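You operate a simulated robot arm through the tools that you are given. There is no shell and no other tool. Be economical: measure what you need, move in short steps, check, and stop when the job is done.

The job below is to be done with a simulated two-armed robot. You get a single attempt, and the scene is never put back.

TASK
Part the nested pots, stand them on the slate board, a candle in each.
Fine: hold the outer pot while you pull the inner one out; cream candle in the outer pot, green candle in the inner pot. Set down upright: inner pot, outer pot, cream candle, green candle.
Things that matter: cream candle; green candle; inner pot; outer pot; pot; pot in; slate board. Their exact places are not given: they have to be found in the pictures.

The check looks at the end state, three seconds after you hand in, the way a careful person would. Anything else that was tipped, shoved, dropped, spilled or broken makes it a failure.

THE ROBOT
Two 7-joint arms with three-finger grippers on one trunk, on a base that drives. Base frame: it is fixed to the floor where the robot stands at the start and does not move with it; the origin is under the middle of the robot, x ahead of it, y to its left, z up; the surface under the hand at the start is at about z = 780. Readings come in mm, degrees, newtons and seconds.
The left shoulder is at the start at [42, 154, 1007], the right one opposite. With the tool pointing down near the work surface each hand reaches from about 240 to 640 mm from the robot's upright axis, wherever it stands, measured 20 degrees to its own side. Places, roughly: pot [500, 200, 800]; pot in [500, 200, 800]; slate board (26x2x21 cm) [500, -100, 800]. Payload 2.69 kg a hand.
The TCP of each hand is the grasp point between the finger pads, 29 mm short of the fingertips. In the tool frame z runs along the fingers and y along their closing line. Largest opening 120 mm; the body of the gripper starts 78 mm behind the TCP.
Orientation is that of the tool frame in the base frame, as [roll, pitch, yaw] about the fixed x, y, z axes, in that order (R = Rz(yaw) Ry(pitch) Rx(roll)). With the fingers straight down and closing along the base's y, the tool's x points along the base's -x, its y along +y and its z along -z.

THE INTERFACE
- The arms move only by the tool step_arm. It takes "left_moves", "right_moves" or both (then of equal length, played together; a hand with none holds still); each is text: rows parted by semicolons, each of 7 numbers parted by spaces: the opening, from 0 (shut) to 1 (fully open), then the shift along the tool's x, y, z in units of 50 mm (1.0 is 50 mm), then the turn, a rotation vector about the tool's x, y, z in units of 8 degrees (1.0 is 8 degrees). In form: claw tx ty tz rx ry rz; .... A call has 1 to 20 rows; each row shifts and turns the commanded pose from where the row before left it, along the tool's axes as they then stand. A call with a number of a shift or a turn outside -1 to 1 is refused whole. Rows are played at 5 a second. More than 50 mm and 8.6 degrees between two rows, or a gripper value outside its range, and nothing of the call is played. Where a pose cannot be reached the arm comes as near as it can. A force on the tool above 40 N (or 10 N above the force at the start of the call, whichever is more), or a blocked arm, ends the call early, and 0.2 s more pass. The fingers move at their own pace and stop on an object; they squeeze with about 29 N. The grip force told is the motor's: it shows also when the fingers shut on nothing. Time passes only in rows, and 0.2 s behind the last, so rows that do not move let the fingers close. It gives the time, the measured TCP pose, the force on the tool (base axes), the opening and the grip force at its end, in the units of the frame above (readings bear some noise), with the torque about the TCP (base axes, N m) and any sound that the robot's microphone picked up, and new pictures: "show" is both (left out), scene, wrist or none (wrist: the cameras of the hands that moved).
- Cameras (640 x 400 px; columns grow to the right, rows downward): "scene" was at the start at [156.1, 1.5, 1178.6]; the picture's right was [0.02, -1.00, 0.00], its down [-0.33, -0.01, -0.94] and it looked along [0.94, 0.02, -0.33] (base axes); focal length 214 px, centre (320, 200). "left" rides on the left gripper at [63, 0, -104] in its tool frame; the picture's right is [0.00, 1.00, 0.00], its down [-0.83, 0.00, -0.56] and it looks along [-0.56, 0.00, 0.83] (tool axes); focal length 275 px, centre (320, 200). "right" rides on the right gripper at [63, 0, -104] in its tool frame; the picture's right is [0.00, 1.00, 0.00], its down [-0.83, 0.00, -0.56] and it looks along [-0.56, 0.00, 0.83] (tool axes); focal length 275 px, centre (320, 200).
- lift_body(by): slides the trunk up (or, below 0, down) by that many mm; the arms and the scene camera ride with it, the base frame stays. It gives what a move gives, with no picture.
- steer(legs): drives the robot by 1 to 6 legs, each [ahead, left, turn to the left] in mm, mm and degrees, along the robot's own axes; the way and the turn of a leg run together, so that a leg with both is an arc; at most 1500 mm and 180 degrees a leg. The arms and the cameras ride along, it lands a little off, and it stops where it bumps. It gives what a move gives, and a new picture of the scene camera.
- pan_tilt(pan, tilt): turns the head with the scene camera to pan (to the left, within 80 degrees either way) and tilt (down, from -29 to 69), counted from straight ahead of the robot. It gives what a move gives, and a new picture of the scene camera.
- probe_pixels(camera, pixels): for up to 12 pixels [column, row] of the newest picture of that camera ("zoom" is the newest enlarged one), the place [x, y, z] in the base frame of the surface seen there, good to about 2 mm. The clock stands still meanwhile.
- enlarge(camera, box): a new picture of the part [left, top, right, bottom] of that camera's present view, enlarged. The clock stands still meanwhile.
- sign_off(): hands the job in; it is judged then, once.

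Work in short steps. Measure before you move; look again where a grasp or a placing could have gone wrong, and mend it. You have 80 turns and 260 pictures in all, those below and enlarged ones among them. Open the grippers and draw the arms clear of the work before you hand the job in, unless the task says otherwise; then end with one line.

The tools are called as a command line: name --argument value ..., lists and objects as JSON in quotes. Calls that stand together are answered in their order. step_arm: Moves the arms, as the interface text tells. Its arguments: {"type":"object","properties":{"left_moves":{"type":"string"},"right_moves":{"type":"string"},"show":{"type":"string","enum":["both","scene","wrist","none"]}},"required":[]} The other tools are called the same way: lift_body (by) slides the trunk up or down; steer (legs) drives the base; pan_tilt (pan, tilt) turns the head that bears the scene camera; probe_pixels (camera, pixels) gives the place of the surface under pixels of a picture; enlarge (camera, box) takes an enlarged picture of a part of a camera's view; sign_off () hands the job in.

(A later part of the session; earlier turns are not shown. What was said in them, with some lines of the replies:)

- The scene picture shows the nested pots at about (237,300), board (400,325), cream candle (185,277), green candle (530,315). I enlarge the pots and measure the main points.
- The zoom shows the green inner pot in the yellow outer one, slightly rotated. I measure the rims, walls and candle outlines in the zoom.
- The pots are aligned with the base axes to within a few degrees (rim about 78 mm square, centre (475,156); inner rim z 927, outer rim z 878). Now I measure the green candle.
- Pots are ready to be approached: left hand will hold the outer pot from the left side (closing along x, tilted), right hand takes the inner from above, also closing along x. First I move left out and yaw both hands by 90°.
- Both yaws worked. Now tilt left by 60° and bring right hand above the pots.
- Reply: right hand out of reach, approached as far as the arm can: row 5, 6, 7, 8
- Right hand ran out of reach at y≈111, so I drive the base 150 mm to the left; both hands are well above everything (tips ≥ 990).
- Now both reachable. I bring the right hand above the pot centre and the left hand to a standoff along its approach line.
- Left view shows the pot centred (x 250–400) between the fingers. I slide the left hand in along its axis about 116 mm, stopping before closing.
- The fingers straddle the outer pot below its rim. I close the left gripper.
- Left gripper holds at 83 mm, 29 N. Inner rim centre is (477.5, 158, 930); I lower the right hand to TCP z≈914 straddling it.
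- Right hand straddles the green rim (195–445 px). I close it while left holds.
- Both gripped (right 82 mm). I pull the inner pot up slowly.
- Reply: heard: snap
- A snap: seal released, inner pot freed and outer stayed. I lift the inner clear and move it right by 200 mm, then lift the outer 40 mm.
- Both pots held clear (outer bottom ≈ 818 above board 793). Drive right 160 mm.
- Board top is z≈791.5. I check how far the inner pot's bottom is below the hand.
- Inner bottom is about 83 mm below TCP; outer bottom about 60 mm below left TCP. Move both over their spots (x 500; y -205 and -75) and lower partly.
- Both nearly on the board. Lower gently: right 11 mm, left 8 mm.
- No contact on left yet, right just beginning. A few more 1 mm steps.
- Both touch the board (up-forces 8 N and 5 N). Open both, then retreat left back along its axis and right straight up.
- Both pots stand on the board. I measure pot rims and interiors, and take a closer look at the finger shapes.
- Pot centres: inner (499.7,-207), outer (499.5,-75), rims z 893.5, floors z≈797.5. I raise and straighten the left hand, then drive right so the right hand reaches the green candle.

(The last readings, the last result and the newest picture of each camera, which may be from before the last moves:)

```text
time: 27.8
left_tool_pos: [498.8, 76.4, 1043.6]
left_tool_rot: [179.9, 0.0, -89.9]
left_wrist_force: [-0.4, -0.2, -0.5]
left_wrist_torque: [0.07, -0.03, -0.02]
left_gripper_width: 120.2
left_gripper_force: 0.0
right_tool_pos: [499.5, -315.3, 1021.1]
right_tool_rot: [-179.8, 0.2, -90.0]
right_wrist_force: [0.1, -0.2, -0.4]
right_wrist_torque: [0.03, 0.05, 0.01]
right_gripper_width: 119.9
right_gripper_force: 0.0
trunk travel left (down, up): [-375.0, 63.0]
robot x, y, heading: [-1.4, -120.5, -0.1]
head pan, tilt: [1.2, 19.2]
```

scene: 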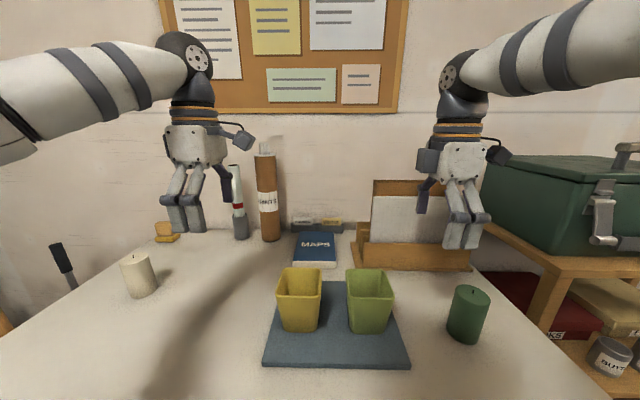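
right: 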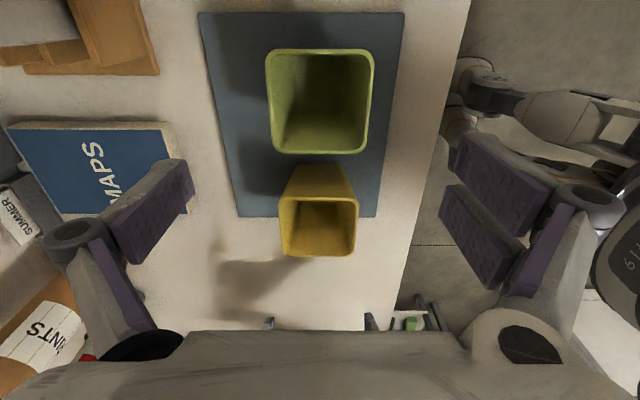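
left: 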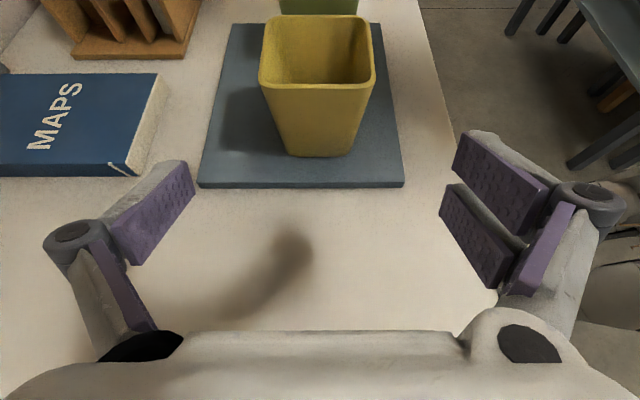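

Base moved; now bring the right hand over the green candle (487,-397) and look.

step_arm --right_moves "1 0.55 0.08 0 0 0 0;1 0.55 0.08 0 0 0 0;1 0.54 0.08 0.3 0 0 0;1 0 0 0.7 0 0 0;1 0 0 0 0 0 0" --show "both"

```text
time: 29.0
left_tool_pos: [498.8, 76.1, 1043.7]
left_tool_rot: [180.0, 0.0, -89.9]
left_wrist_force: [0.1, 0.0, 0.5]
left_wrist_torque: [-0.02, -0.04, 0.02]
left_gripper_width: 120.0
left_gripper_force: 0.1
right_tool_pos: [485.8, -397.6, 971.5]
right_tool_rot: [-179.9, 0.2, -90.1]
right_wrist_force: [0.3, -0.2, -1.0]
right_wrist_torque: [0.04, 0.0, -0.01]
right_gripper_width: 120.0
right_gripper_force: 0.1
trunk travel left (down, up): [-375.0, 63.0]
robot x, y, heading: [-3.4, -120.6, 0.3]
head pan, tilt: [1.2, 19.2]
```

scene: 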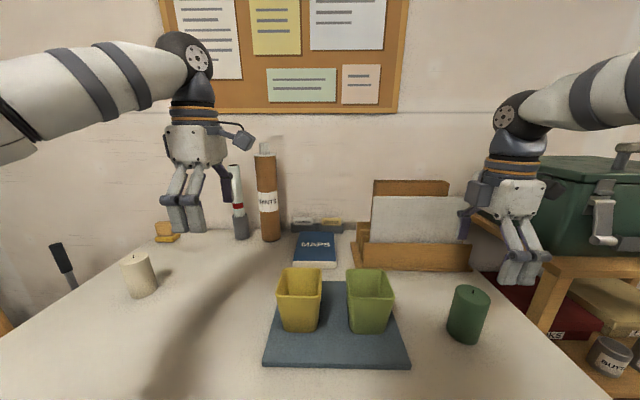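
right: 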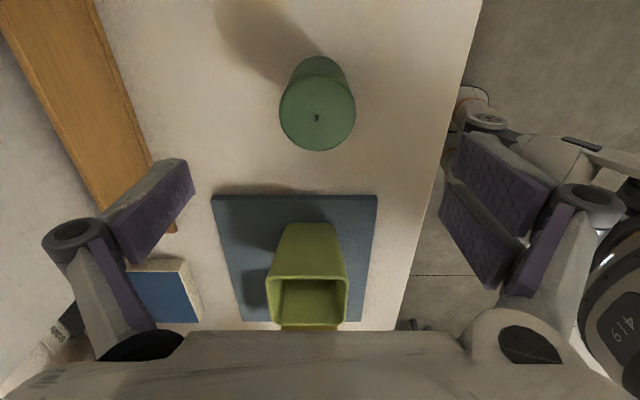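

I check the candle's top edges in the wrist picture.

probe_pixels --camera "right" --pixels '[[282, 110], [353, 110], [317, 149], [318, 80], [317, 117], [300, 130]]'

probe_pixels --camera "scene" --pixels '[[508, 275], [530, 275], [472, 290], [455, 292], [489, 294]]'

```text
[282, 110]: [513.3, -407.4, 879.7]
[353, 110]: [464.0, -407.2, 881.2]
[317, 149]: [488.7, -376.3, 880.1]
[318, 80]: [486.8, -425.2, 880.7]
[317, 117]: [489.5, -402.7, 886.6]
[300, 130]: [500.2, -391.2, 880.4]
```

```text
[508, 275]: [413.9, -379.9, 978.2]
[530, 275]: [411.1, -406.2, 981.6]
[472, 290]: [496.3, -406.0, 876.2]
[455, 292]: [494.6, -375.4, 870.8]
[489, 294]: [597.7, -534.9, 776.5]
```

Candle centre (489,-401), Ø≈53, top 880. I grip only the top ~13 mm so the fingers need not enter the pot: TCP z 896.

step_arm --right_moves "1 0.07 -0.06 0.5 0 0 0;1 0 0 0.5 0 0 0;1 0 0 0.5 0 0 0;0.6 0 0 0 0 0 0;0.3 0 0 0 0 0 0;0.3 0 0 0 0 0 0;0.3 0 0 0 0 0 0" --show "both"

```text
time: 30.6
left_tool_pos: [498.6, 76.7, 1044.0]
left_tool_rot: [-180.0, -0.1, -89.9]
left_wrist_force: [0.0, 0.4, -0.6]
left_wrist_torque: [0.01, 0.05, -0.01]
left_gripper_width: 120.2
left_gripper_force: 0.2
right_tool_pos: [490.2, -400.0, 895.8]
right_tool_rot: [-179.9, 0.2, -90.1]
right_wrist_force: [0.1, 0.4, 0.7]
right_wrist_torque: [0.0, -0.05, 0.03]
right_gripper_width: 54.1
right_gripper_force: 28.9
trunk travel left (down, up): [-375.0, 63.0]
robot x, y, heading: [2.1, -119.5, 0.1]
head pan, tilt: [1.2, 19.2]
```

scene: 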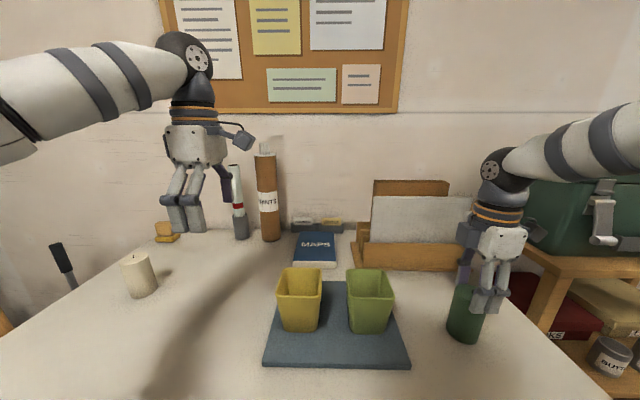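
right: 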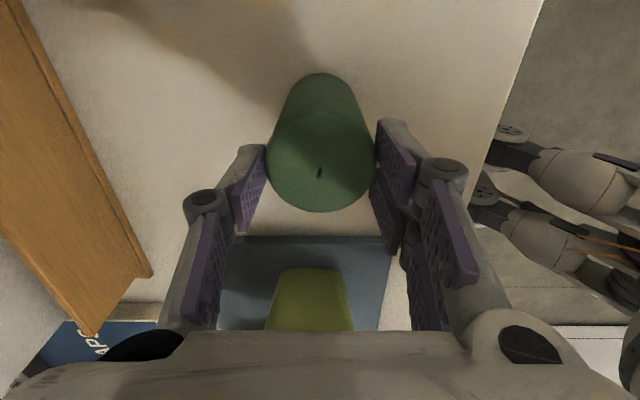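

Gripped (54 mm). Lift 145 mm and check the hold.

step_arm --right_moves "0.3 0 0 -0.2 0 0 0;0.3 0 0 -0.5 0 0 0;0.3 0 0 -0.7 0 0 0;0.3 0 0 -0.7 0 0 0;0.3 0 0 -0.6 0 0 0;0.3 0 0 -0.2 0 0 0;0.3 0 0 0 0 0 0" --show "both"

```text
time: 32.2
left_tool_pos: [499.3, 76.1, 1043.4]
left_tool_rot: [180.0, 0.0, -89.8]
left_wrist_force: [0.6, 1.2, -0.1]
left_wrist_torque: [-0.01, -0.01, 0.01]
left_gripper_width: 120.0
left_gripper_force: 0.1
right_tool_pos: [489.8, -401.5, 1041.2]
right_tool_rot: [-179.9, 0.2, -90.1]
right_wrist_force: [0.9, 0.0, -2.9]
right_wrist_torque: [0.01, 0.01, 0.0]
right_gripper_width: 54.2
right_gripper_force: 28.7
trunk travel left (down, up): [-375.0, 63.0]
robot x, y, heading: [4.3, -123.6, 0.0]
head pan, tilt: [1.2, 19.2]
```

scene: 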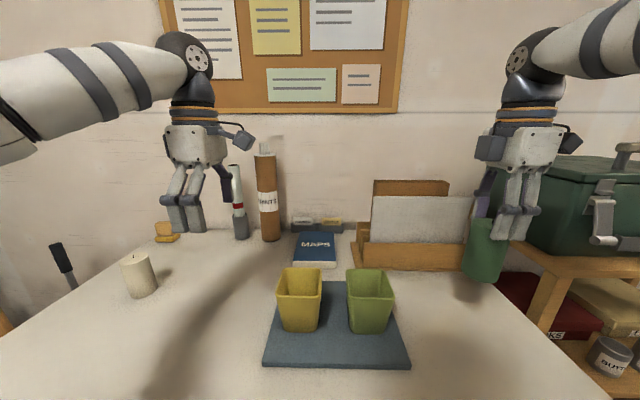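
right: 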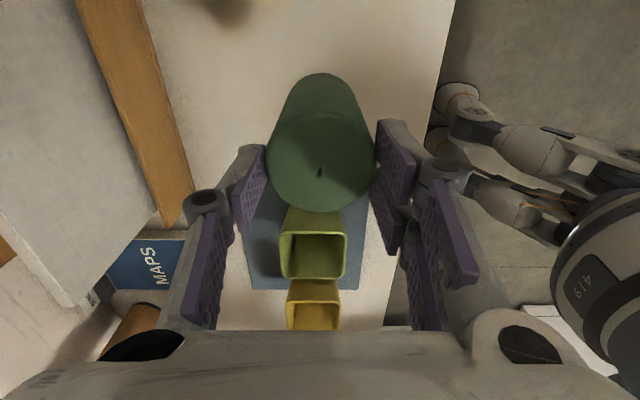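

Held upright. Carry it over the inner pot (500,-207).

step_arm --right_moves "0.3 -0.4 -0.1 0 0 0 0;0.3 -0.7 -0.1 0 0 0 0;0.3 -0.7 0 0 0 0 0;0.3 -0.7 0 0 0 0 0;0.3 -0.7 0 0 0 0 0;0.3 -0.5 0 0 0 0 0;0.3 -0.2 0 0 0 0 0;0.3 0 0 0 0 0 0" --show "both"

enlarge --camera "right" --box '[220, 60, 420, 240]'

```text
time: 34.0
left_tool_pos: [498.8, 76.4, 1044.3]
left_tool_rot: [180.0, 0.0, -89.9]
left_wrist_force: [-0.4, 0.4, -0.1]
left_wrist_torque: [-0.01, -0.03, -0.03]
left_gripper_width: 120.1
left_gripper_force: 0.1
right_tool_pos: [501.0, -205.0, 1040.8]
right_tool_rot: [-179.9, 0.1, -90.1]
right_wrist_force: [-1.3, -0.1, -3.1]
right_wrist_torque: [-0.01, 0.0, 0.04]
right_gripper_width: 54.1
right_gripper_force: 29.1
trunk travel left (down, up): [-375.0, 63.0]
robot x, y, heading: [-2.2, -121.1, 0.1]
head pan, tilt: [1.2, 19.2]
```

scene: 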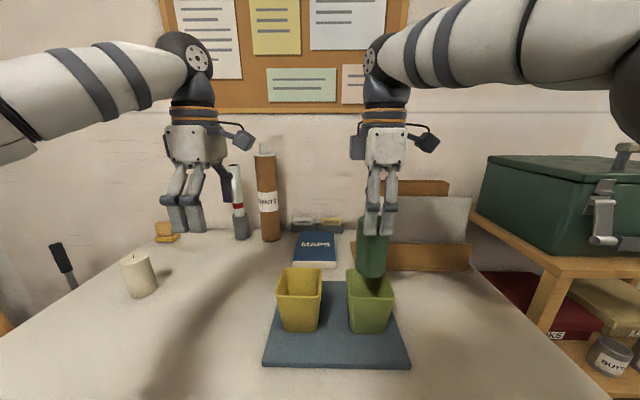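
right: 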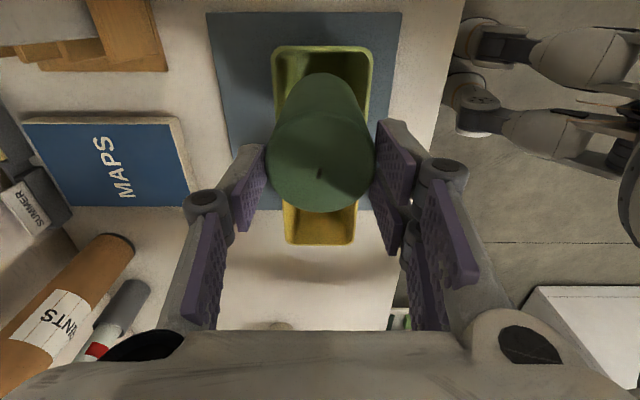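

```text
2.22 times, centred on (320, 150) of right
```

zoom: 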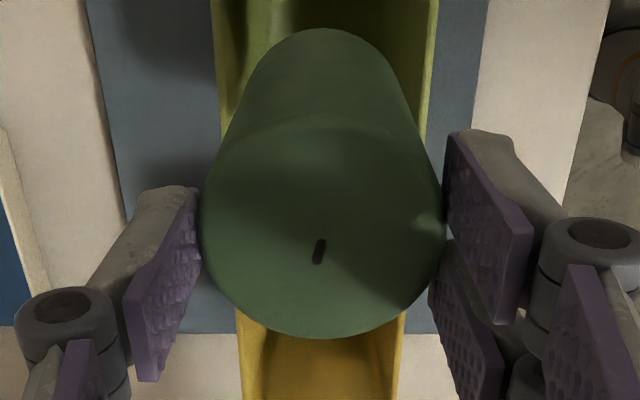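

I verify candle top centre against the pot centre before lowering.

probe_pixels --camera "zoom" --pixels '[[320, 325], [320, 240], [215, 220], [430, 220], [320, 130], [330, 50], [222, 60], [425, 60]]'

probe_pixels --camera "scene" --pixels '[[371, 275], [361, 262], [385, 262], [372, 255], [393, 294], [349, 300], [370, 299]]'

```text
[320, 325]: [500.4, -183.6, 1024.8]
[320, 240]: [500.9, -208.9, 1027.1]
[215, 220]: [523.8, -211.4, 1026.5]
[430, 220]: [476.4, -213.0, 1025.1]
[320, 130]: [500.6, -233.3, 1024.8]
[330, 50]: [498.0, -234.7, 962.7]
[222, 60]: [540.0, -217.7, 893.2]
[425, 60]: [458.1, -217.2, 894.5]
```

```text
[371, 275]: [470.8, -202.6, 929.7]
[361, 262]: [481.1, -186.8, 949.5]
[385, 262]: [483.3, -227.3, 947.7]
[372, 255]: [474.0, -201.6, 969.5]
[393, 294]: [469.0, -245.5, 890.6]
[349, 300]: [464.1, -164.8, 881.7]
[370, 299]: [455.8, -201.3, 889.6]
```

Candle centre (500,-208) matches the pot; bottom at ≈926. Lower 115 mm, so the tips stay just above the rim.

step_arm --right_moves "0.3 0 0 0.4 0 0 0;0.3 0 0 0.4 0 0 0;0.3 0 0 0.4 0 0 0;0.3 0 0 0.4 0 0 0;0.3 0 0 0.4 0 0 0;0.3 0 0 0.3 0 0 0;0.3 0 0 0 0 0 0" --show "both"

enlarge --camera "scene" --box '[320, 230, 420, 340]'

```text
time: 35.6
left_tool_pos: [498.6, 77.3, 1042.6]
left_tool_rot: [179.9, 0.0, -89.9]
left_wrist_force: [-0.2, 0.0, 0.1]
left_wrist_torque: [0.02, -0.01, -0.01]
left_gripper_width: 120.2
left_gripper_force: 0.1
right_tool_pos: [500.6, -205.6, 927.1]
right_tool_rot: [-179.8, 0.2, -90.1]
right_wrist_force: [-0.1, -0.5, -2.2]
right_wrist_torque: [0.01, -0.04, -0.04]
right_gripper_width: 54.3
right_gripper_force: 29.2
trunk travel left (down, up): [-375.0, 63.0]
robot x, y, heading: [1.6, -117.7, 0.2]
head pan, tilt: [1.2, 19.2]
```

scene: 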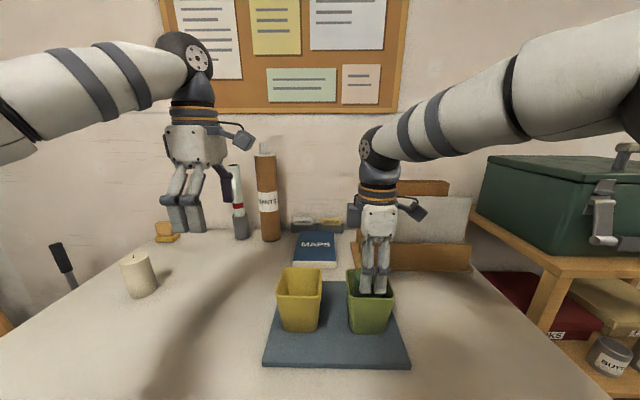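
right: 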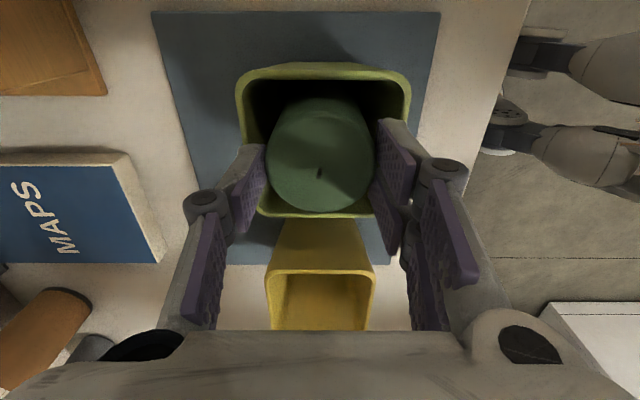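

```text
3.64 times, centred on (370, 285) of scene
```

zoom: 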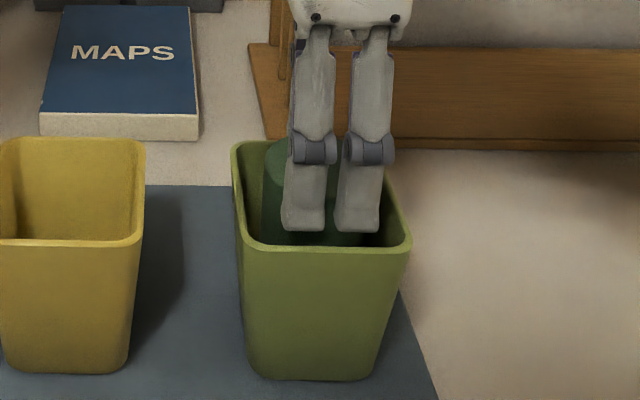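

Bottom is ≈14 mm above the floor, tips just above the rim. Lower 4 mm more, release with a small opening, then rise.

step_arm --right_moves "0.3 0 0 0.07 0 0 0;0.3 0 0 0 0 0 0;0.5 0 0 0 0 0 0;0.5 0 0 0 0 0 0;0.5 0 0 -0.1 0 0 0;0.7 0 0 -0.4 0 0 0;0.9 0 0 -0.8 0 0 0;1 0 0 -0.8 0 0 0" --show "both"

enlarge --camera "scene" --box '[320, 230, 420, 340]'

```text
time: 37.4
left_tool_pos: [498.7, 77.3, 1044.5]
left_tool_rot: [-179.9, 0.1, -89.9]
left_wrist_force: [0.0, 0.0, 0.8]
left_wrist_torque: [0.0, 0.0, -0.02]
left_gripper_width: 120.2
left_gripper_force: 0.0
right_tool_pos: [501.2, -205.1, 1028.3]
right_tool_rot: [-179.9, 0.2, -90.1]
right_wrist_force: [0.8, 0.5, -0.7]
right_wrist_torque: [0.01, -0.02, 0.0]
right_gripper_width: 119.9
right_gripper_force: 0.1
trunk travel left (down, up): [-375.0, 63.0]
robot x, y, heading: [0.3, -115.1, 0.1]
head pan, tilt: [1.2, 19.2]
```

scene: 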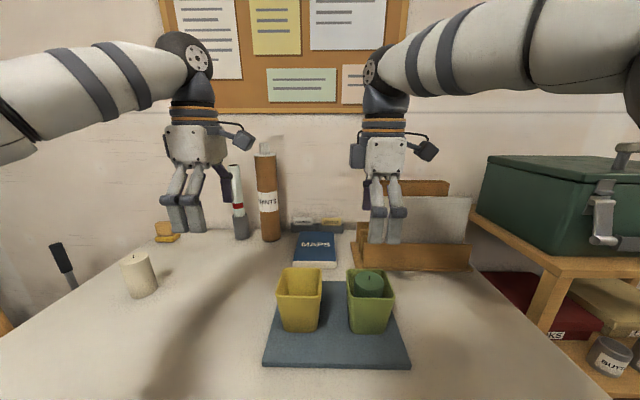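
right: 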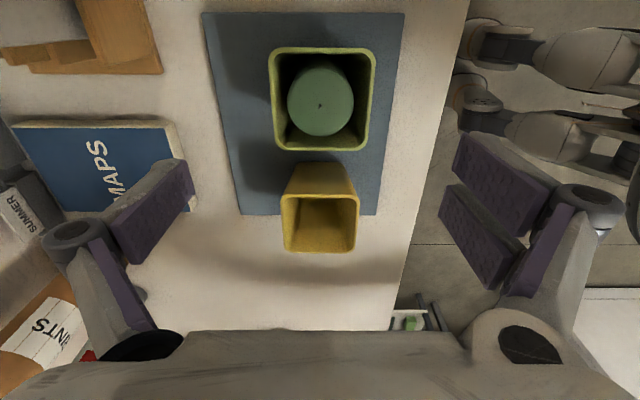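

```text
3.64 times, centred on (370, 285) of scene
```

zoom: 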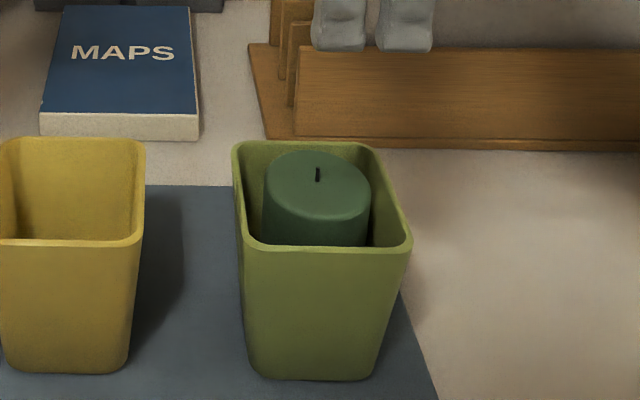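

Green candle stands upright in the inner pot. Now drive 250 mm left so the left hand reaches the cream candle.

steer --legs '[[0, 250, 0]]'

```text
time: 39.9
left_tool_pos: [496.6, 328.4, 1043.7]
left_tool_rot: [-180.0, 0.0, -89.8]
left_wrist_force: [-0.1, 0.2, 0.5]
left_wrist_torque: [-0.01, 0.01, 0.02]
left_gripper_width: 119.9
left_gripper_force: 0.1
right_tool_pos: [501.2, 46.1, 1028.5]
right_tool_rot: [-179.8, 0.2, -90.0]
right_wrist_force: [0.0, -0.2, 0.0]
right_wrist_torque: [-0.01, -0.02, -0.04]
right_gripper_width: 120.0
right_gripper_force: 0.0
trunk travel left (down, up): [-375.0, 63.0]
robot x, y, heading: [-0.2, 130.4, -0.0]
head pan, tilt: [1.2, 19.2]
```

scene: 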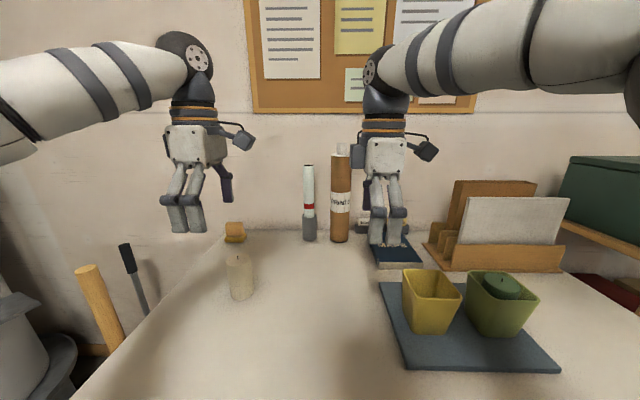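

Move the left hand over the cream candle (585,337), at z≈970, and look.

step_arm --left_moves "1 -0.06 -0.6 0 0 0 0;1 -0.06 -0.6 0 0 0 0;1 -0.06 -0.56 0.2 0 0 0;1 0 0 0.6 0 0 0;1 0 0 0.6 0 0 0;1 0 0 0 0 0 0" --show "both"

```text
time: 41.3
left_tool_pos: [567.7, 326.9, 978.2]
left_tool_rot: [-180.0, 0.0, -89.8]
left_wrist_force: [0.1, -0.3, 1.2]
left_wrist_torque: [0.0, 0.03, -0.01]
left_gripper_width: 120.1
left_gripper_force: 0.2
left hand out of reach, approached as far as the arm can: row 2, 3, 4, 5
right_tool_pos: [500.9, 47.8, 1028.0]
right_tool_rot: [-179.9, 0.2, -90.0]
right_wrist_force: [0.1, 1.3, -0.5]
right_wrist_torque: [-0.02, 0.0, 0.0]
right_gripper_width: 119.9
right_gripper_force: 0.1
trunk travel left (down, up): [-375.0, 63.0]
robot x, y, heading: [1.5, 131.6, 0.2]
head pan, tilt: [1.2, 19.2]
```

scene: 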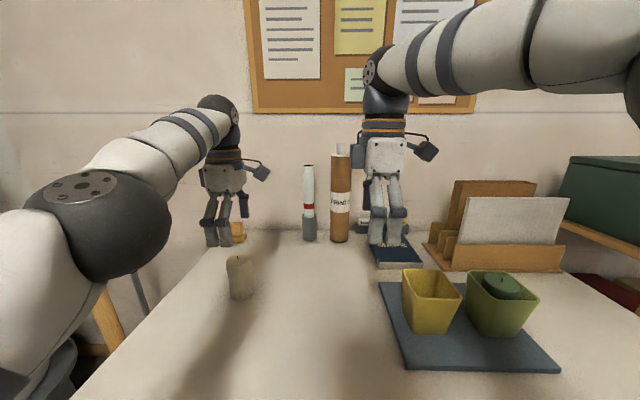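
left: 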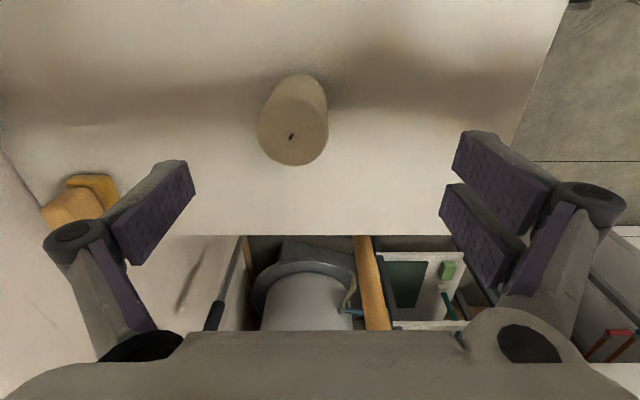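

The arm is ~17 mm short at this height. Raising the trunk 60 mm puts the shoulder closer to wrist height and gives more reach.

lift_body --by 60

probe_pixels --camera "left" --pixels '[[259, 125], [325, 132], [292, 164], [300, 100], [291, 135], [280, 150]]'

```text
time: 42.3
left_tool_pos: [527.2, 326.9, 1157.4]
left_tool_rot: [-167.5, 0.0, -89.7]
left_wrist_force: [0.2, 0.8, -1.4]
left_wrist_torque: [0.01, -0.01, 0.01]
left_gripper_width: 119.8
left_gripper_force: 0.1
right_tool_pos: [498.7, 47.5, 1089.1]
right_tool_rot: [-179.7, 0.2, -89.9]
right_wrist_force: [0.5, 0.5, -1.1]
right_wrist_torque: [0.0, 0.01, 0.0]
right_gripper_width: 120.2
right_gripper_force: 0.1
trunk travel left (down, up): [-435.0, 3.0]
robot x, y, heading: [0.4, 130.5, 0.1]
head pan, tilt: [1.2, 19.2]
```

```text
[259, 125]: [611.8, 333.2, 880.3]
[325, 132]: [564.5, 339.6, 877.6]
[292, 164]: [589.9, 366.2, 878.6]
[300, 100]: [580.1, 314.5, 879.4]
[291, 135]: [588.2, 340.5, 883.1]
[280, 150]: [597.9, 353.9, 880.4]
```

The left hand shifted oddly (tilted 12°, higher). I hold for a moment and look.

step_arm --left_moves "1 0 0 0 0 0 0;1 0 0 0 0 0 0" --show "both"

```text
time: 42.9
left_tool_pos: [526.2, 325.8, 1157.9]
left_tool_rot: [-167.4, 0.0, -89.8]
left_wrist_force: [-0.3, -0.1, 0.1]
left_wrist_torque: [0.04, 0.01, 0.0]
left_gripper_width: 120.0
left_gripper_force: 0.0
right_tool_pos: [498.5, 46.6, 1091.0]
right_tool_rot: [-179.5, 0.2, -90.0]
right_wrist_force: [0.1, -0.5, 0.6]
right_wrist_torque: [0.04, -0.03, 0.01]
right_gripper_width: 119.8
right_gripper_force: 0.0
trunk travel left (down, up): [-435.0, 3.0]
robot x, y, heading: [0.8, 132.3, -0.1]
head pan, tilt: [1.2, 19.2]
```

scene: 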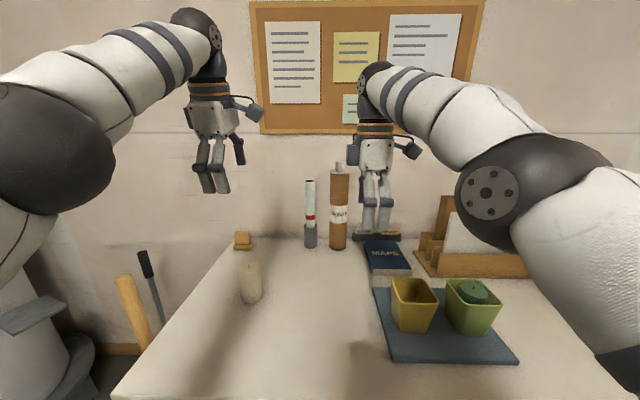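
left: 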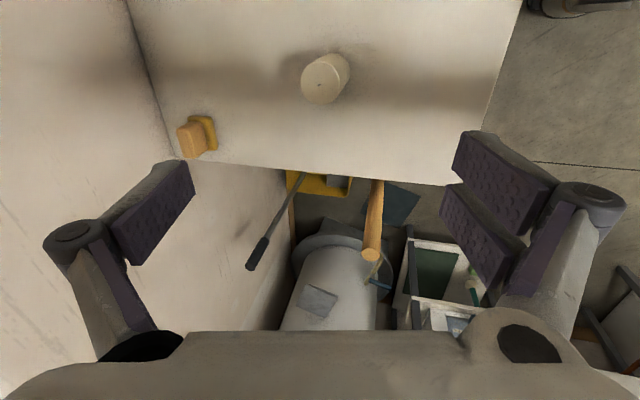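

Untilt (rx −12.6°), descend, then extend to the candle (588,340).

step_arm --left_moves "1 0 0 0 -0.79 0 0;1 0 0 0 -0.79 0 0;1 0 0 0.8 0 0 0;1 0 0 0.8 0 0 0;1 0 0 0.8 0 0 0;1 0 0 0.8 0 0 0;1 -0.07 -0.31 0.16 0 0 0;1 -0.07 -0.31 0.16 0 0 0;1 -0.07 -0.31 0.16 0 0 0;1 -0.07 -0.31 0.16 0 0 0;1 0 0 0 0 0 0" --show "wrist"

```text
time: 45.3
left_tool_pos: [568.3, 344.8, 955.8]
left_tool_rot: [-176.8, -0.1, -89.9]
left_wrist_force: [-1.1, -0.2, 0.2]
left_wrist_torque: [-0.03, -0.03, 0.07]
left_gripper_width: 120.1
left_gripper_force: 0.1
left hand out of reach, approached as far as the arm can: row 1, 2
right_tool_pos: [498.9, 46.0, 1091.9]
right_tool_rot: [-179.4, 0.2, -90.0]
right_wrist_force: [-0.1, 0.3, -0.2]
right_wrist_torque: [-0.02, 0.0, 0.02]
right_gripper_width: 119.9
right_gripper_force: 0.0
trunk travel left (down, up): [-435.0, 3.0]
robot x, y, heading: [0.4, 127.0, 0.3]
head pan, tilt: [1.2, 19.2]
```

left: 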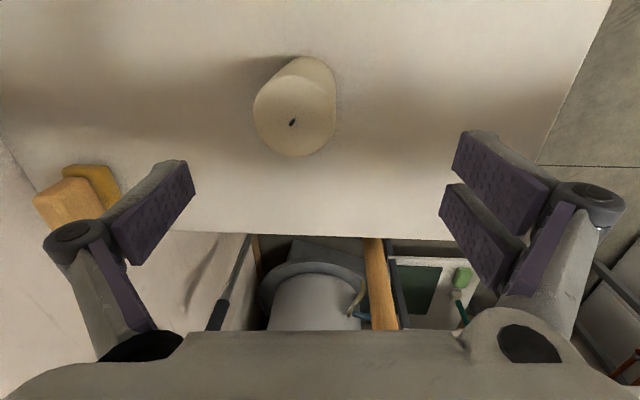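

Reachable now. Finish untilting and centre: +20 mm x, −5 mm y.

step_arm --left_moves "1 0 0 0 -0.4 0 0;1 0.05 -0.2 0 0 0 0;1 0.05 -0.2 0.1 0 0 0;1 0 0 0 0 0 0" --show "wrist"

```text
time: 46.3
left_tool_pos: [555.9, 343.4, 954.7]
left_tool_rot: [180.0, -0.1, -89.9]
left_wrist_force: [-0.4, 0.0, -1.1]
left_wrist_torque: [0.0, 0.0, 0.0]
left_gripper_width: 120.1
left_gripper_force: 0.1
left hand out of reach, approached as far as the arm can: row 1, 2, 3
right_tool_pos: [498.6, 46.9, 1091.0]
right_tool_rot: [-179.5, 0.3, -90.1]
right_wrist_force: [-0.1, 0.0, 0.3]
right_wrist_torque: [-0.04, 0.01, -0.04]
right_gripper_width: 119.8
right_gripper_force: 0.1
trunk travel left (down, up): [-435.0, 3.0]
robot x, y, heading: [-3.0, 129.3, -0.1]
head pan, tilt: [1.2, 19.2]
```

left: 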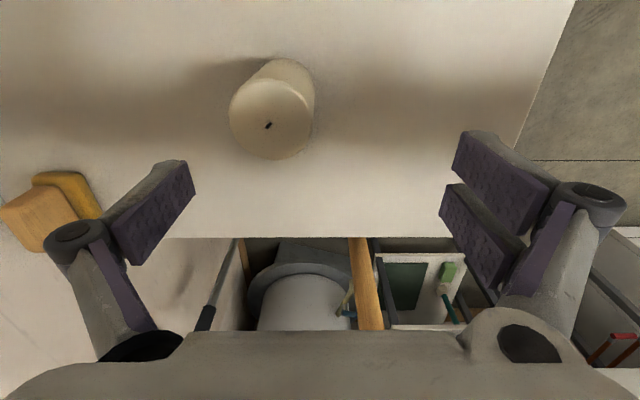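

Raising the trunk did not help. Instead I'll turn the base right 20° (brings the left shoulder forward ~50 mm). First retract and raise the left hand, then bring the trunk back down.

step_arm --left_moves "1 0 0.4 -0.4 0 0 0;1 0 0.5 -0.6 0 0 0;1 0 0.5 -0.6 0 0 0;1 0 0.4 -0.6 0 0 0;1 0 0 0 0 0 0" --show "none"

lift_body --by -60

steer --legs '[[0, 80, 0], [0, 0, -20]]'

```text
time: 47.5
left_tool_pos: [465.5, 342.7, 1064.2]
left_tool_rot: [179.9, 0.0, -89.8]
left_wrist_force: [0.7, -0.1, 0.4]
left_wrist_torque: [0.0, 0.0, 0.01]
left_gripper_width: 120.0
left_gripper_force: 0.0
right_tool_pos: [497.5, 46.9, 1090.6]
right_tool_rot: [-179.5, 0.2, -90.0]
right_wrist_force: [-0.3, 0.7, -0.8]
right_wrist_torque: [0.02, 0.04, -0.04]
right_gripper_width: 120.1
right_gripper_force: 0.0
trunk travel left (down, up): [-435.0, 3.0]
robot x, y, heading: [0.4, 131.8, 0.2]
head pan, tilt: [1.2, 19.2]
```

```text
time: 48.5
left_tool_pos: [466.1, 343.9, 1004.7]
left_tool_rot: [-179.9, 0.0, -89.9]
left_wrist_force: [-0.9, 0.4, 0.0]
left_wrist_torque: [-0.01, -0.01, -0.02]
left_gripper_width: 120.1
left_gripper_force: 0.1
right_tool_pos: [496.6, 47.5, 1031.7]
right_tool_rot: [-179.4, 0.4, -90.0]
right_wrist_force: [-0.4, 0.0, -0.4]
right_wrist_torque: [-0.03, 0.03, 0.01]
right_gripper_width: 120.1
right_gripper_force: 0.1
trunk travel left (down, up): [-375.0, 63.0]
robot x, y, heading: [1.0, 130.7, 0.2]
head pan, tilt: [1.2, 19.2]
```

```text
time: 50.9
left_tool_pos: [511.2, 250.4, 1005.8]
left_tool_rot: [180.0, 0.1, -110.0]
left_wrist_force: [0.7, -0.8, 0.7]
left_wrist_torque: [0.01, 0.01, -0.02]
left_gripper_width: 120.0
left_gripper_force: 0.0
right_tool_pos: [438.6, -40.6, 1031.2]
right_tool_rot: [-179.4, 0.3, -110.3]
right_wrist_force: [-0.1, 0.2, 0.7]
right_wrist_torque: [0.0, 0.01, 0.01]
right_gripper_width: 120.1
right_gripper_force: 0.0
trunk travel left (down, up): [-375.0, 63.0]
robot x, y, heading: [-4.0, 210.3, -20.0]
head pan, tilt: [1.2, 19.2]
```

scene: 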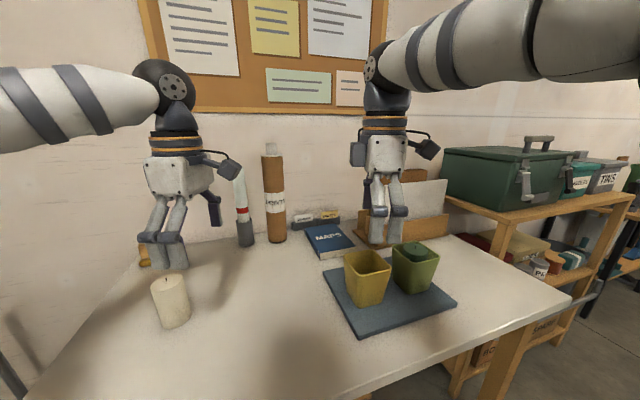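

Now move the left hand over the candle (delta +77, +90 mm in base; yaw −110).

step_arm --left_moves "1 -0.555 -0.21 0.1 0 0 0;1 -0.555 -0.21 0.2 0 0 0;1 -0.555 -0.21 0.3 0 0 0;1 -0.555 -0.21 0.4 0 0 0;1 0 0 0 0 0 0" --show "wrist"

```text
time: 52.1
left_tool_pos: [589.2, 339.8, 953.9]
left_tool_rot: [180.0, 0.1, -109.9]
left_wrist_force: [0.3, -0.1, -0.7]
left_wrist_torque: [-0.02, -0.03, 0.01]
left_gripper_width: 120.0
left_gripper_force: 0.1
right_tool_pos: [438.1, -40.1, 1030.7]
right_tool_rot: [-179.4, 0.3, -110.2]
right_wrist_force: [-0.6, -0.2, -0.1]
right_wrist_torque: [0.01, 0.0, 0.02]
right_gripper_width: 120.0
right_gripper_force: 0.0
trunk travel left (down, up): [-375.0, 63.0]
robot x, y, heading: [0.8, 208.1, -19.9]
head pan, tilt: [1.2, 19.2]
```

left: 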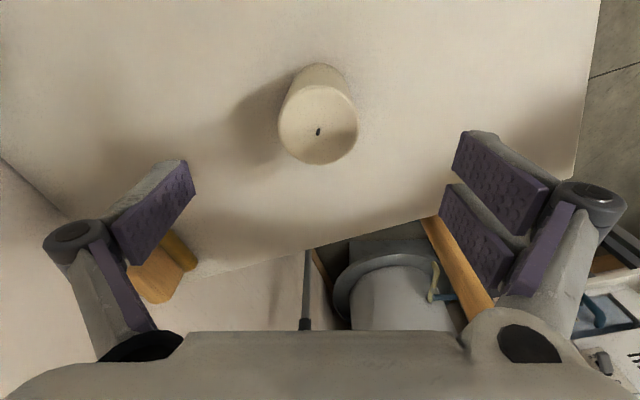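

Centred on the candle. Check the height of the small yellow block near the far finger.

probe_pixels --camera "left" --pixels '[[160, 285], [180, 250], [281, 120], [356, 128], [318, 163], [318, 132]]'

```text
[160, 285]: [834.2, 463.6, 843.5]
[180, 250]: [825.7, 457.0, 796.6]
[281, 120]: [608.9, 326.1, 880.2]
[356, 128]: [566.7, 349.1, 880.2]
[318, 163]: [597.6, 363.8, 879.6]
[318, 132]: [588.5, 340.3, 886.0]
```

Block is far away. Descend 58 mm and close on the candle's top 13 mm.

step_arm --left_moves "1 0 0 0.4 0 0 0;1 0 0 0.4 0 0 0;1 0 0 0.36 0 0 0;0.6 0 0 0 0 0 0;0.3 0 0 0 0 0 0;0.3 0 0 0 0 0 0;0.3 0 0 0 0 0 0" --show "wrist"

```text
time: 53.7
left_tool_pos: [588.6, 339.3, 895.9]
left_tool_rot: [-180.0, 0.0, -110.0]
left_wrist_force: [0.3, -0.2, 1.0]
left_wrist_torque: [-0.01, -0.09, 0.01]
left_gripper_width: 54.4
left_gripper_force: 29.1
right_tool_pos: [437.7, -40.4, 1031.3]
right_tool_rot: [-179.5, 0.3, -110.3]
right_wrist_force: [-0.4, 0.0, 0.6]
right_wrist_torque: [-0.01, -0.02, 0.03]
right_gripper_width: 119.9
right_gripper_force: 0.1
trunk travel left (down, up): [-375.0, 63.0]
robot x, y, heading: [-3.3, 215.5, -20.0]
head pan, tilt: [1.2, 19.2]
```

left: 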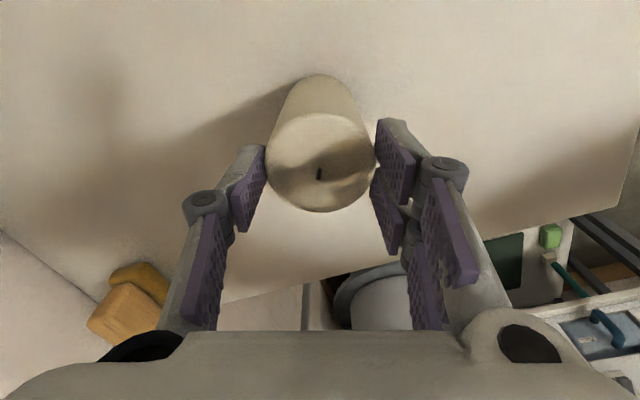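

Gripped (54 mm). Lift 165 mm and retract toward x≈500.

step_arm --left_moves "0.3 0 0 -0.2 0 0 0;0.3 0 0 -0.5 0 0 0;0.3 0 0 -0.7 0 0 0;0.3 0 0 -0.7 0 0 0;0.3 0 0 -0.7 0 0 0;0.3 0 0 -0.5 0 0 0;0.3 0.33 0.52 0 0 0 0;0.3 0.33 0.52 0 0 0 0;0.3 0.33 0.52 0 0 0 0;0.3 0 0 0 0 0 0" --show "scene"

```text
time: 55.9
left_tool_pos: [497.4, 319.5, 1061.8]
left_tool_rot: [180.0, 0.0, -109.9]
left_wrist_force: [0.1, 0.2, -2.3]
left_wrist_torque: [0.01, 0.05, -0.01]
left_gripper_width: 54.7
left_gripper_force: 29.5
right_tool_pos: [437.9, -40.1, 1031.3]
right_tool_rot: [-179.5, 0.1, -110.2]
right_wrist_force: [-0.2, -0.4, -0.1]
right_wrist_torque: [0.01, -0.02, 0.0]
right_gripper_width: 120.0
right_gripper_force: 0.0
trunk travel left (down, up): [-375.0, 63.0]
robot x, y, heading: [-0.0, 212.5, -19.8]
head pan, tilt: [1.2, 19.2]
```

scene: 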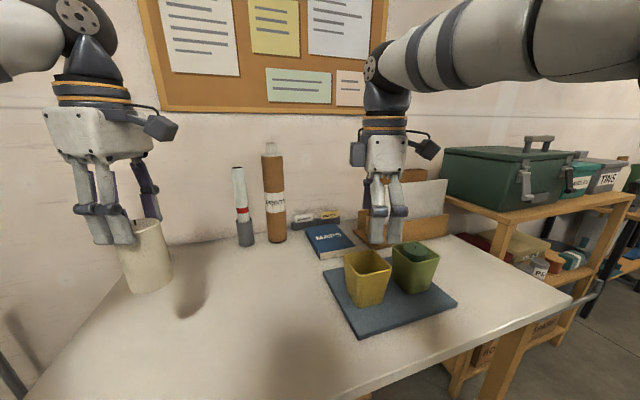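

Turn back 20° left and drive 390 mm right with the candle held high (bottom ≈945, pots' tops ≤ 905).

steer --legs '[[0, 0, 20], [0, -390, 0]]'

```text
time: 60.5
left_tool_pos: [429.7, 89.5, 1061.3]
left_tool_rot: [180.0, 0.0, -90.1]
left_wrist_force: [-0.9, -0.3, -2.1]
left_wrist_torque: [0.03, -0.01, -0.03]
left_gripper_width: 54.7
left_gripper_force: 28.5
right_tool_pos: [496.2, -268.2, 1031.6]
right_tool_rot: [-179.6, 0.2, -90.4]
right_wrist_force: [0.2, -0.2, 0.0]
right_wrist_torque: [-0.02, -0.01, -0.03]
right_gripper_width: 119.8
right_gripper_force: 0.1
trunk travel left (down, up): [-375.0, 63.0]
robot x, y, heading: [-5.0, -182.5, -0.2]
head pan, tilt: [1.2, 19.2]
```

scene: 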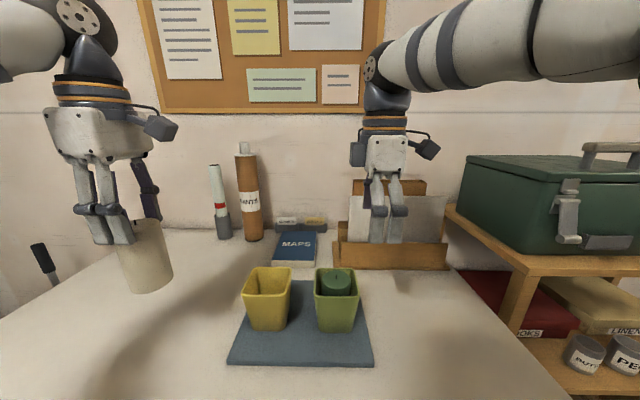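

Carry the candle over the outer pot (499.5,-75); move the right hand 60 mm further away.

step_arm --left_moves "0.3 0.4 -0.2 0 0 0 0;0.3 0.6 -0.26 0 0 0 0;0.3 0.6 -0.26 0 0 0 0;0.3 0.6 -0.26 0 0 0 0;0.3 0.6 -0.22 0 0 0 0;0.3 0.5 -0.2 0 0 0 0;0.3 0 0 0 0 0 0;0.3 0 0 0 0 0 0" --right_moves "1 0.4 0 0 0 0 0;1 0.4 0 0 0 0 0;1 0.4 0 0 0 0 0;1 0 0 0 0 0 0;1 0 0 0 0 0 0;1 0 0 0 0 0 0;1 0 0 0 0 0 0;1 0 0 0 0 0 0" --show "both"

enlarge --camera "left" --box '[220, 30, 420, 240]'

```text
time: 62.3
left_tool_pos: [498.5, -75.7, 1061.8]
left_tool_rot: [179.9, 0.0, -90.2]
left_wrist_force: [0.1, -0.1, -1.9]
left_wrist_torque: [-0.02, -0.03, -0.03]
left_gripper_width: 54.4
left_gripper_force: 29.1
right_tool_pos: [496.2, -328.3, 1031.9]
right_tool_rot: [-179.6, 0.3, -90.4]
right_wrist_force: [-0.6, 1.0, 0.2]
right_wrist_torque: [0.03, 0.02, -0.04]
right_gripper_width: 120.2
right_gripper_force: 0.0
trunk travel left (down, up): [-375.0, 63.0]
robot x, y, heading: [-3.2, -181.7, -0.2]
head pan, tilt: [1.2, 19.2]
```

scene: 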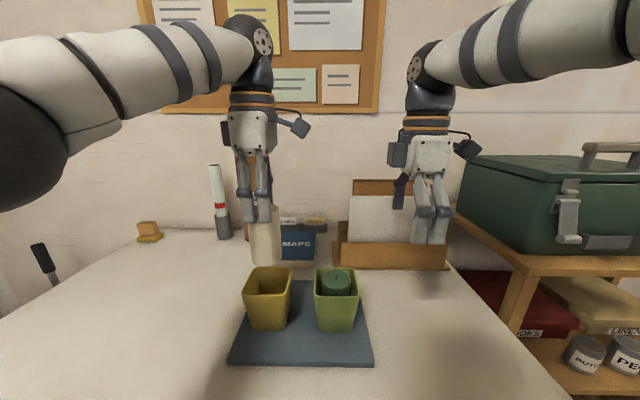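
right: 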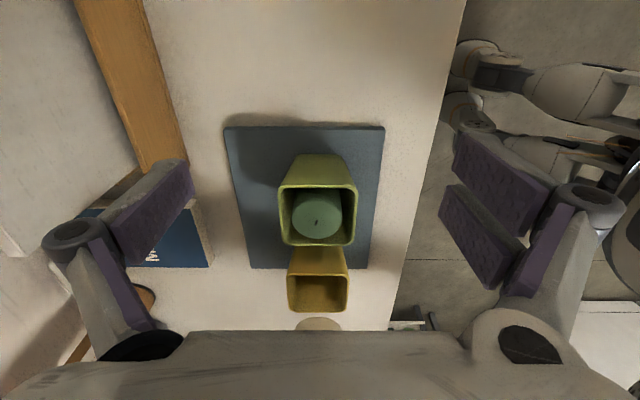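
left: 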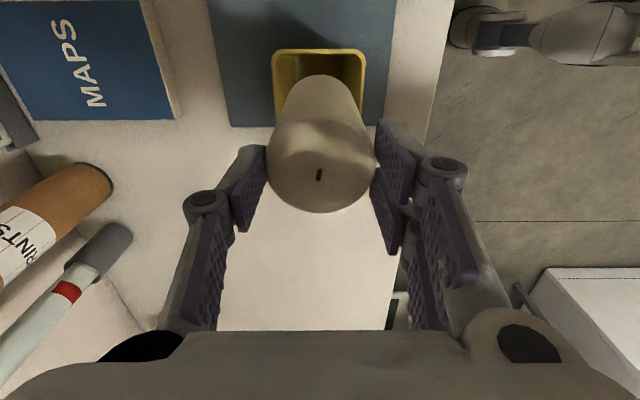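

```text
1.90 times, centred on (320, 135) of left
```

zoom: 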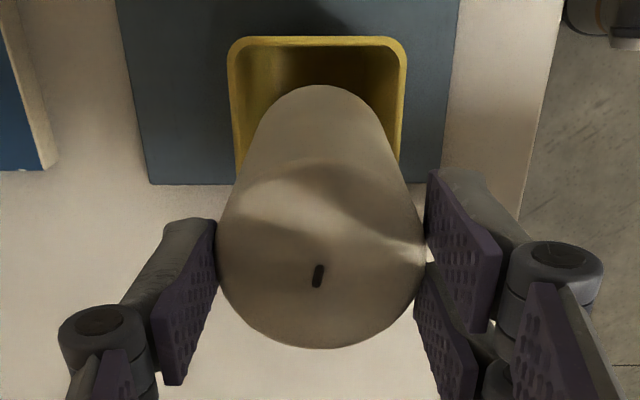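

probe_pixels --camera "zoom" --pixels '[[318, 340], [318, 175], [222, 245], [420, 245], [230, 100], [402, 100], [318, 40], [325, 95]]'

probe_pixels --camera "scene" --pixels '[[264, 262], [256, 245], [280, 245], [266, 294], [246, 290]]'

```text
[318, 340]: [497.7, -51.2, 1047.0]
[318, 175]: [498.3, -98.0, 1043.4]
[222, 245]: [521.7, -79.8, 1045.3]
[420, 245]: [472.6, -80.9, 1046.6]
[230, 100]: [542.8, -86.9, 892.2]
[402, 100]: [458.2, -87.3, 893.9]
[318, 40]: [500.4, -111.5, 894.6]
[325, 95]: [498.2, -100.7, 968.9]
```

```text
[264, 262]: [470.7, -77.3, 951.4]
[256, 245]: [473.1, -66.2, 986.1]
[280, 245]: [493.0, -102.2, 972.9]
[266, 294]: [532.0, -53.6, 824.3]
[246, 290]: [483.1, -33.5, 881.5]
```

Candle centre (497.5,-75), pot centre (500,-75): shift 2.5 mm and lower 134 mm.

step_arm --left_moves "0.3 0 -0.05 0.4 0 0 0;0.3 0 0 0.5 0 0 0;0.3 0 0 0.4 0 0 0;0.3 0 0 0.4 0 0 0;0.3 0 0 0.4 0 0 0;0.3 0 0 0.4 0 0 0;0.3 0 0 0.18 0 0 0;0.3 0 0 0 0 0 0" --show "wrist"

enlarge --camera "scene" --box '[220, 230, 370, 350]'

```text
time: 64.1
left_tool_pos: [501.2, -76.0, 927.7]
left_tool_rot: [179.9, 0.0, -90.1]
left_wrist_force: [-0.6, 0.0, -1.9]
left_wrist_torque: [-0.01, 0.0, 0.01]
left_gripper_width: 54.2
left_gripper_force: 28.5
right_tool_pos: [495.5, -329.5, 1030.4]
right_tool_rot: [-179.5, 0.2, -90.5]
right_wrist_force: [-0.9, 0.1, 1.6]
right_wrist_torque: [-0.02, -0.03, 0.03]
right_gripper_width: 120.2
right_gripper_force: 0.1
trunk travel left (down, up): [-375.0, 63.0]
robot x, y, heading: [-3.8, -182.4, -0.2]
head pan, tilt: [1.2, 19.2]
```

left: 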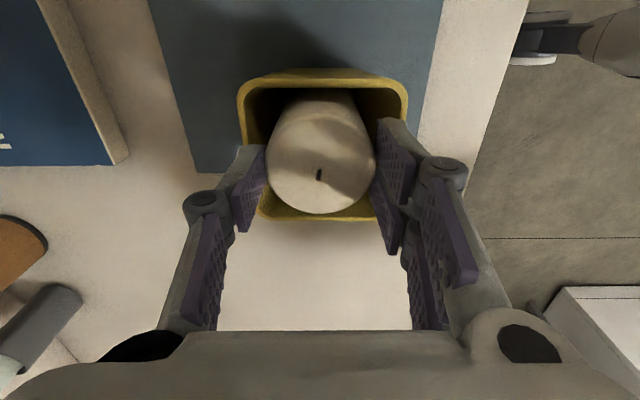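

```text
3.33 times, centred on (295, 290) of scene
```

zoom: 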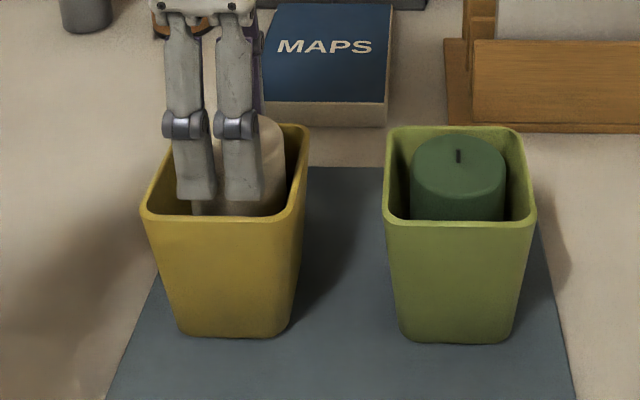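

Candle is inside the outer pot, tips at rim level. Same release as before: 4 mm lower, open slightly, then rise.

step_arm --left_moves "0.3 0 0 0.08 0 0 0;0.3 0 0 0 0 0 0;0.5 0 0 0 0 0 0;0.5 0 0 0 0 0 0;0.5 0 0 -0.1 0 0 0;0.7 0 0 -0.4 0 0 0;0.9 0 0 -0.8 0 0 0;1 0 0 -0.8 0 0 0;1 0 0 -0.5 0 0 0" --show "wrist"

enlarge --camera "scene" --box '[220, 230, 370, 350]'

```text
time: 66.1
left_tool_pos: [501.5, -75.9, 1054.9]
left_tool_rot: [179.9, 0.0, -90.1]
left_wrist_force: [-0.7, -0.5, -0.1]
left_wrist_torque: [-0.01, 0.02, 0.06]
left_gripper_width: 120.3
left_gripper_force: 0.1
right_tool_pos: [495.8, -328.5, 1031.1]
right_tool_rot: [-179.4, 0.3, -90.4]
right_wrist_force: [0.4, -0.1, -0.4]
right_wrist_torque: [0.03, 0.04, -0.01]
right_gripper_width: 120.0
right_gripper_force: 0.1
trunk travel left (down, up): [-375.0, 63.0]
robot x, y, heading: [-0.6, -181.2, 0.1]
head pan, tilt: [1.2, 19.2]
```

left: 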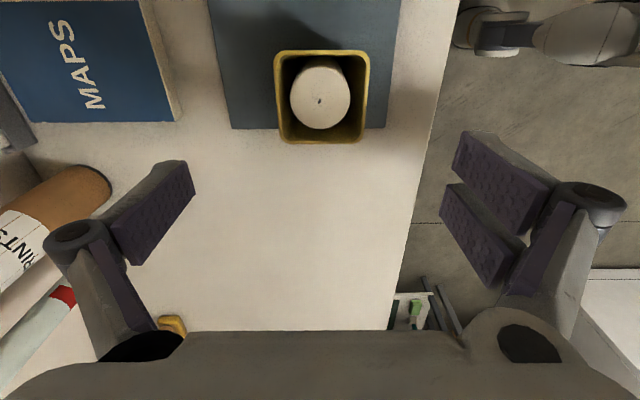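

```text
3.33 times, centred on (295, 290) of scene
```

zoom: 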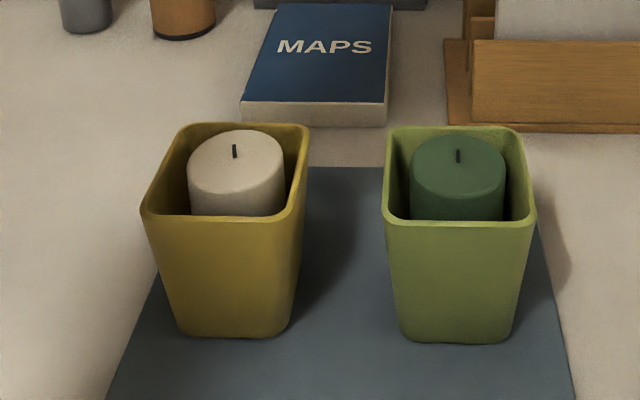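

Both candles stand upright in their pots. I draw the left hand clear to the left before handing in.

step_arm --left_moves "1 -0.8 0.3 0 0 0 0;1 -0.8 0.3 0 0 0 0;1 -0.8 0.3 0 0 0 0;1 -0.8 0.2 0 0 0 0;1 0 0 0 0 0 0" --show "scene"

```text
time: 67.3
left_tool_pos: [447.7, 85.6, 1054.8]
left_tool_rot: [-180.0, 0.0, -90.3]
left_wrist_force: [-0.5, 0.3, -0.5]
left_wrist_torque: [0.02, -0.03, 0.02]
left_gripper_width: 120.2
left_gripper_force: 0.1
right_tool_pos: [496.2, -329.0, 1031.0]
right_tool_rot: [-179.4, 0.2, -90.4]
right_wrist_force: [-0.6, -0.1, 1.3]
right_wrist_torque: [-0.02, 0.02, -0.03]
right_gripper_width: 120.1
right_gripper_force: 0.1
trunk travel left (down, up): [-375.0, 63.0]
robot x, y, heading: [0.8, -182.4, -0.2]
head pan, tilt: [1.2, 19.2]
```

scene: 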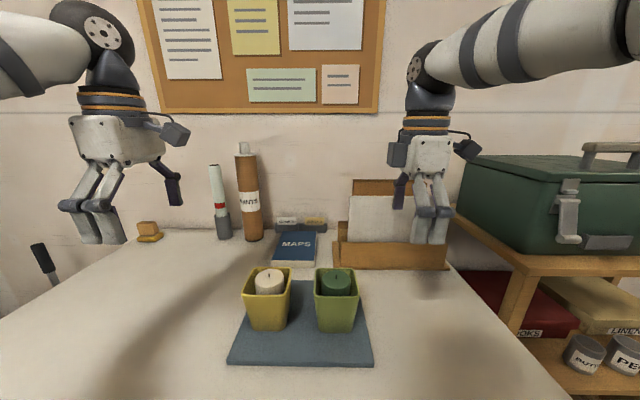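

Everything is in place, the grippers are open and the arms are clear; I hand in.

sign_off

```text
The job is handed in.
```

The pots are parted and both stand upright on the slate board, with the cream candle in the outer pot and the green candle in the inner pot. The job is handed in; I haven't seen the check's result. Each candle was let go about 1 cm above its pot's floor, and both stood upright in the last picture.
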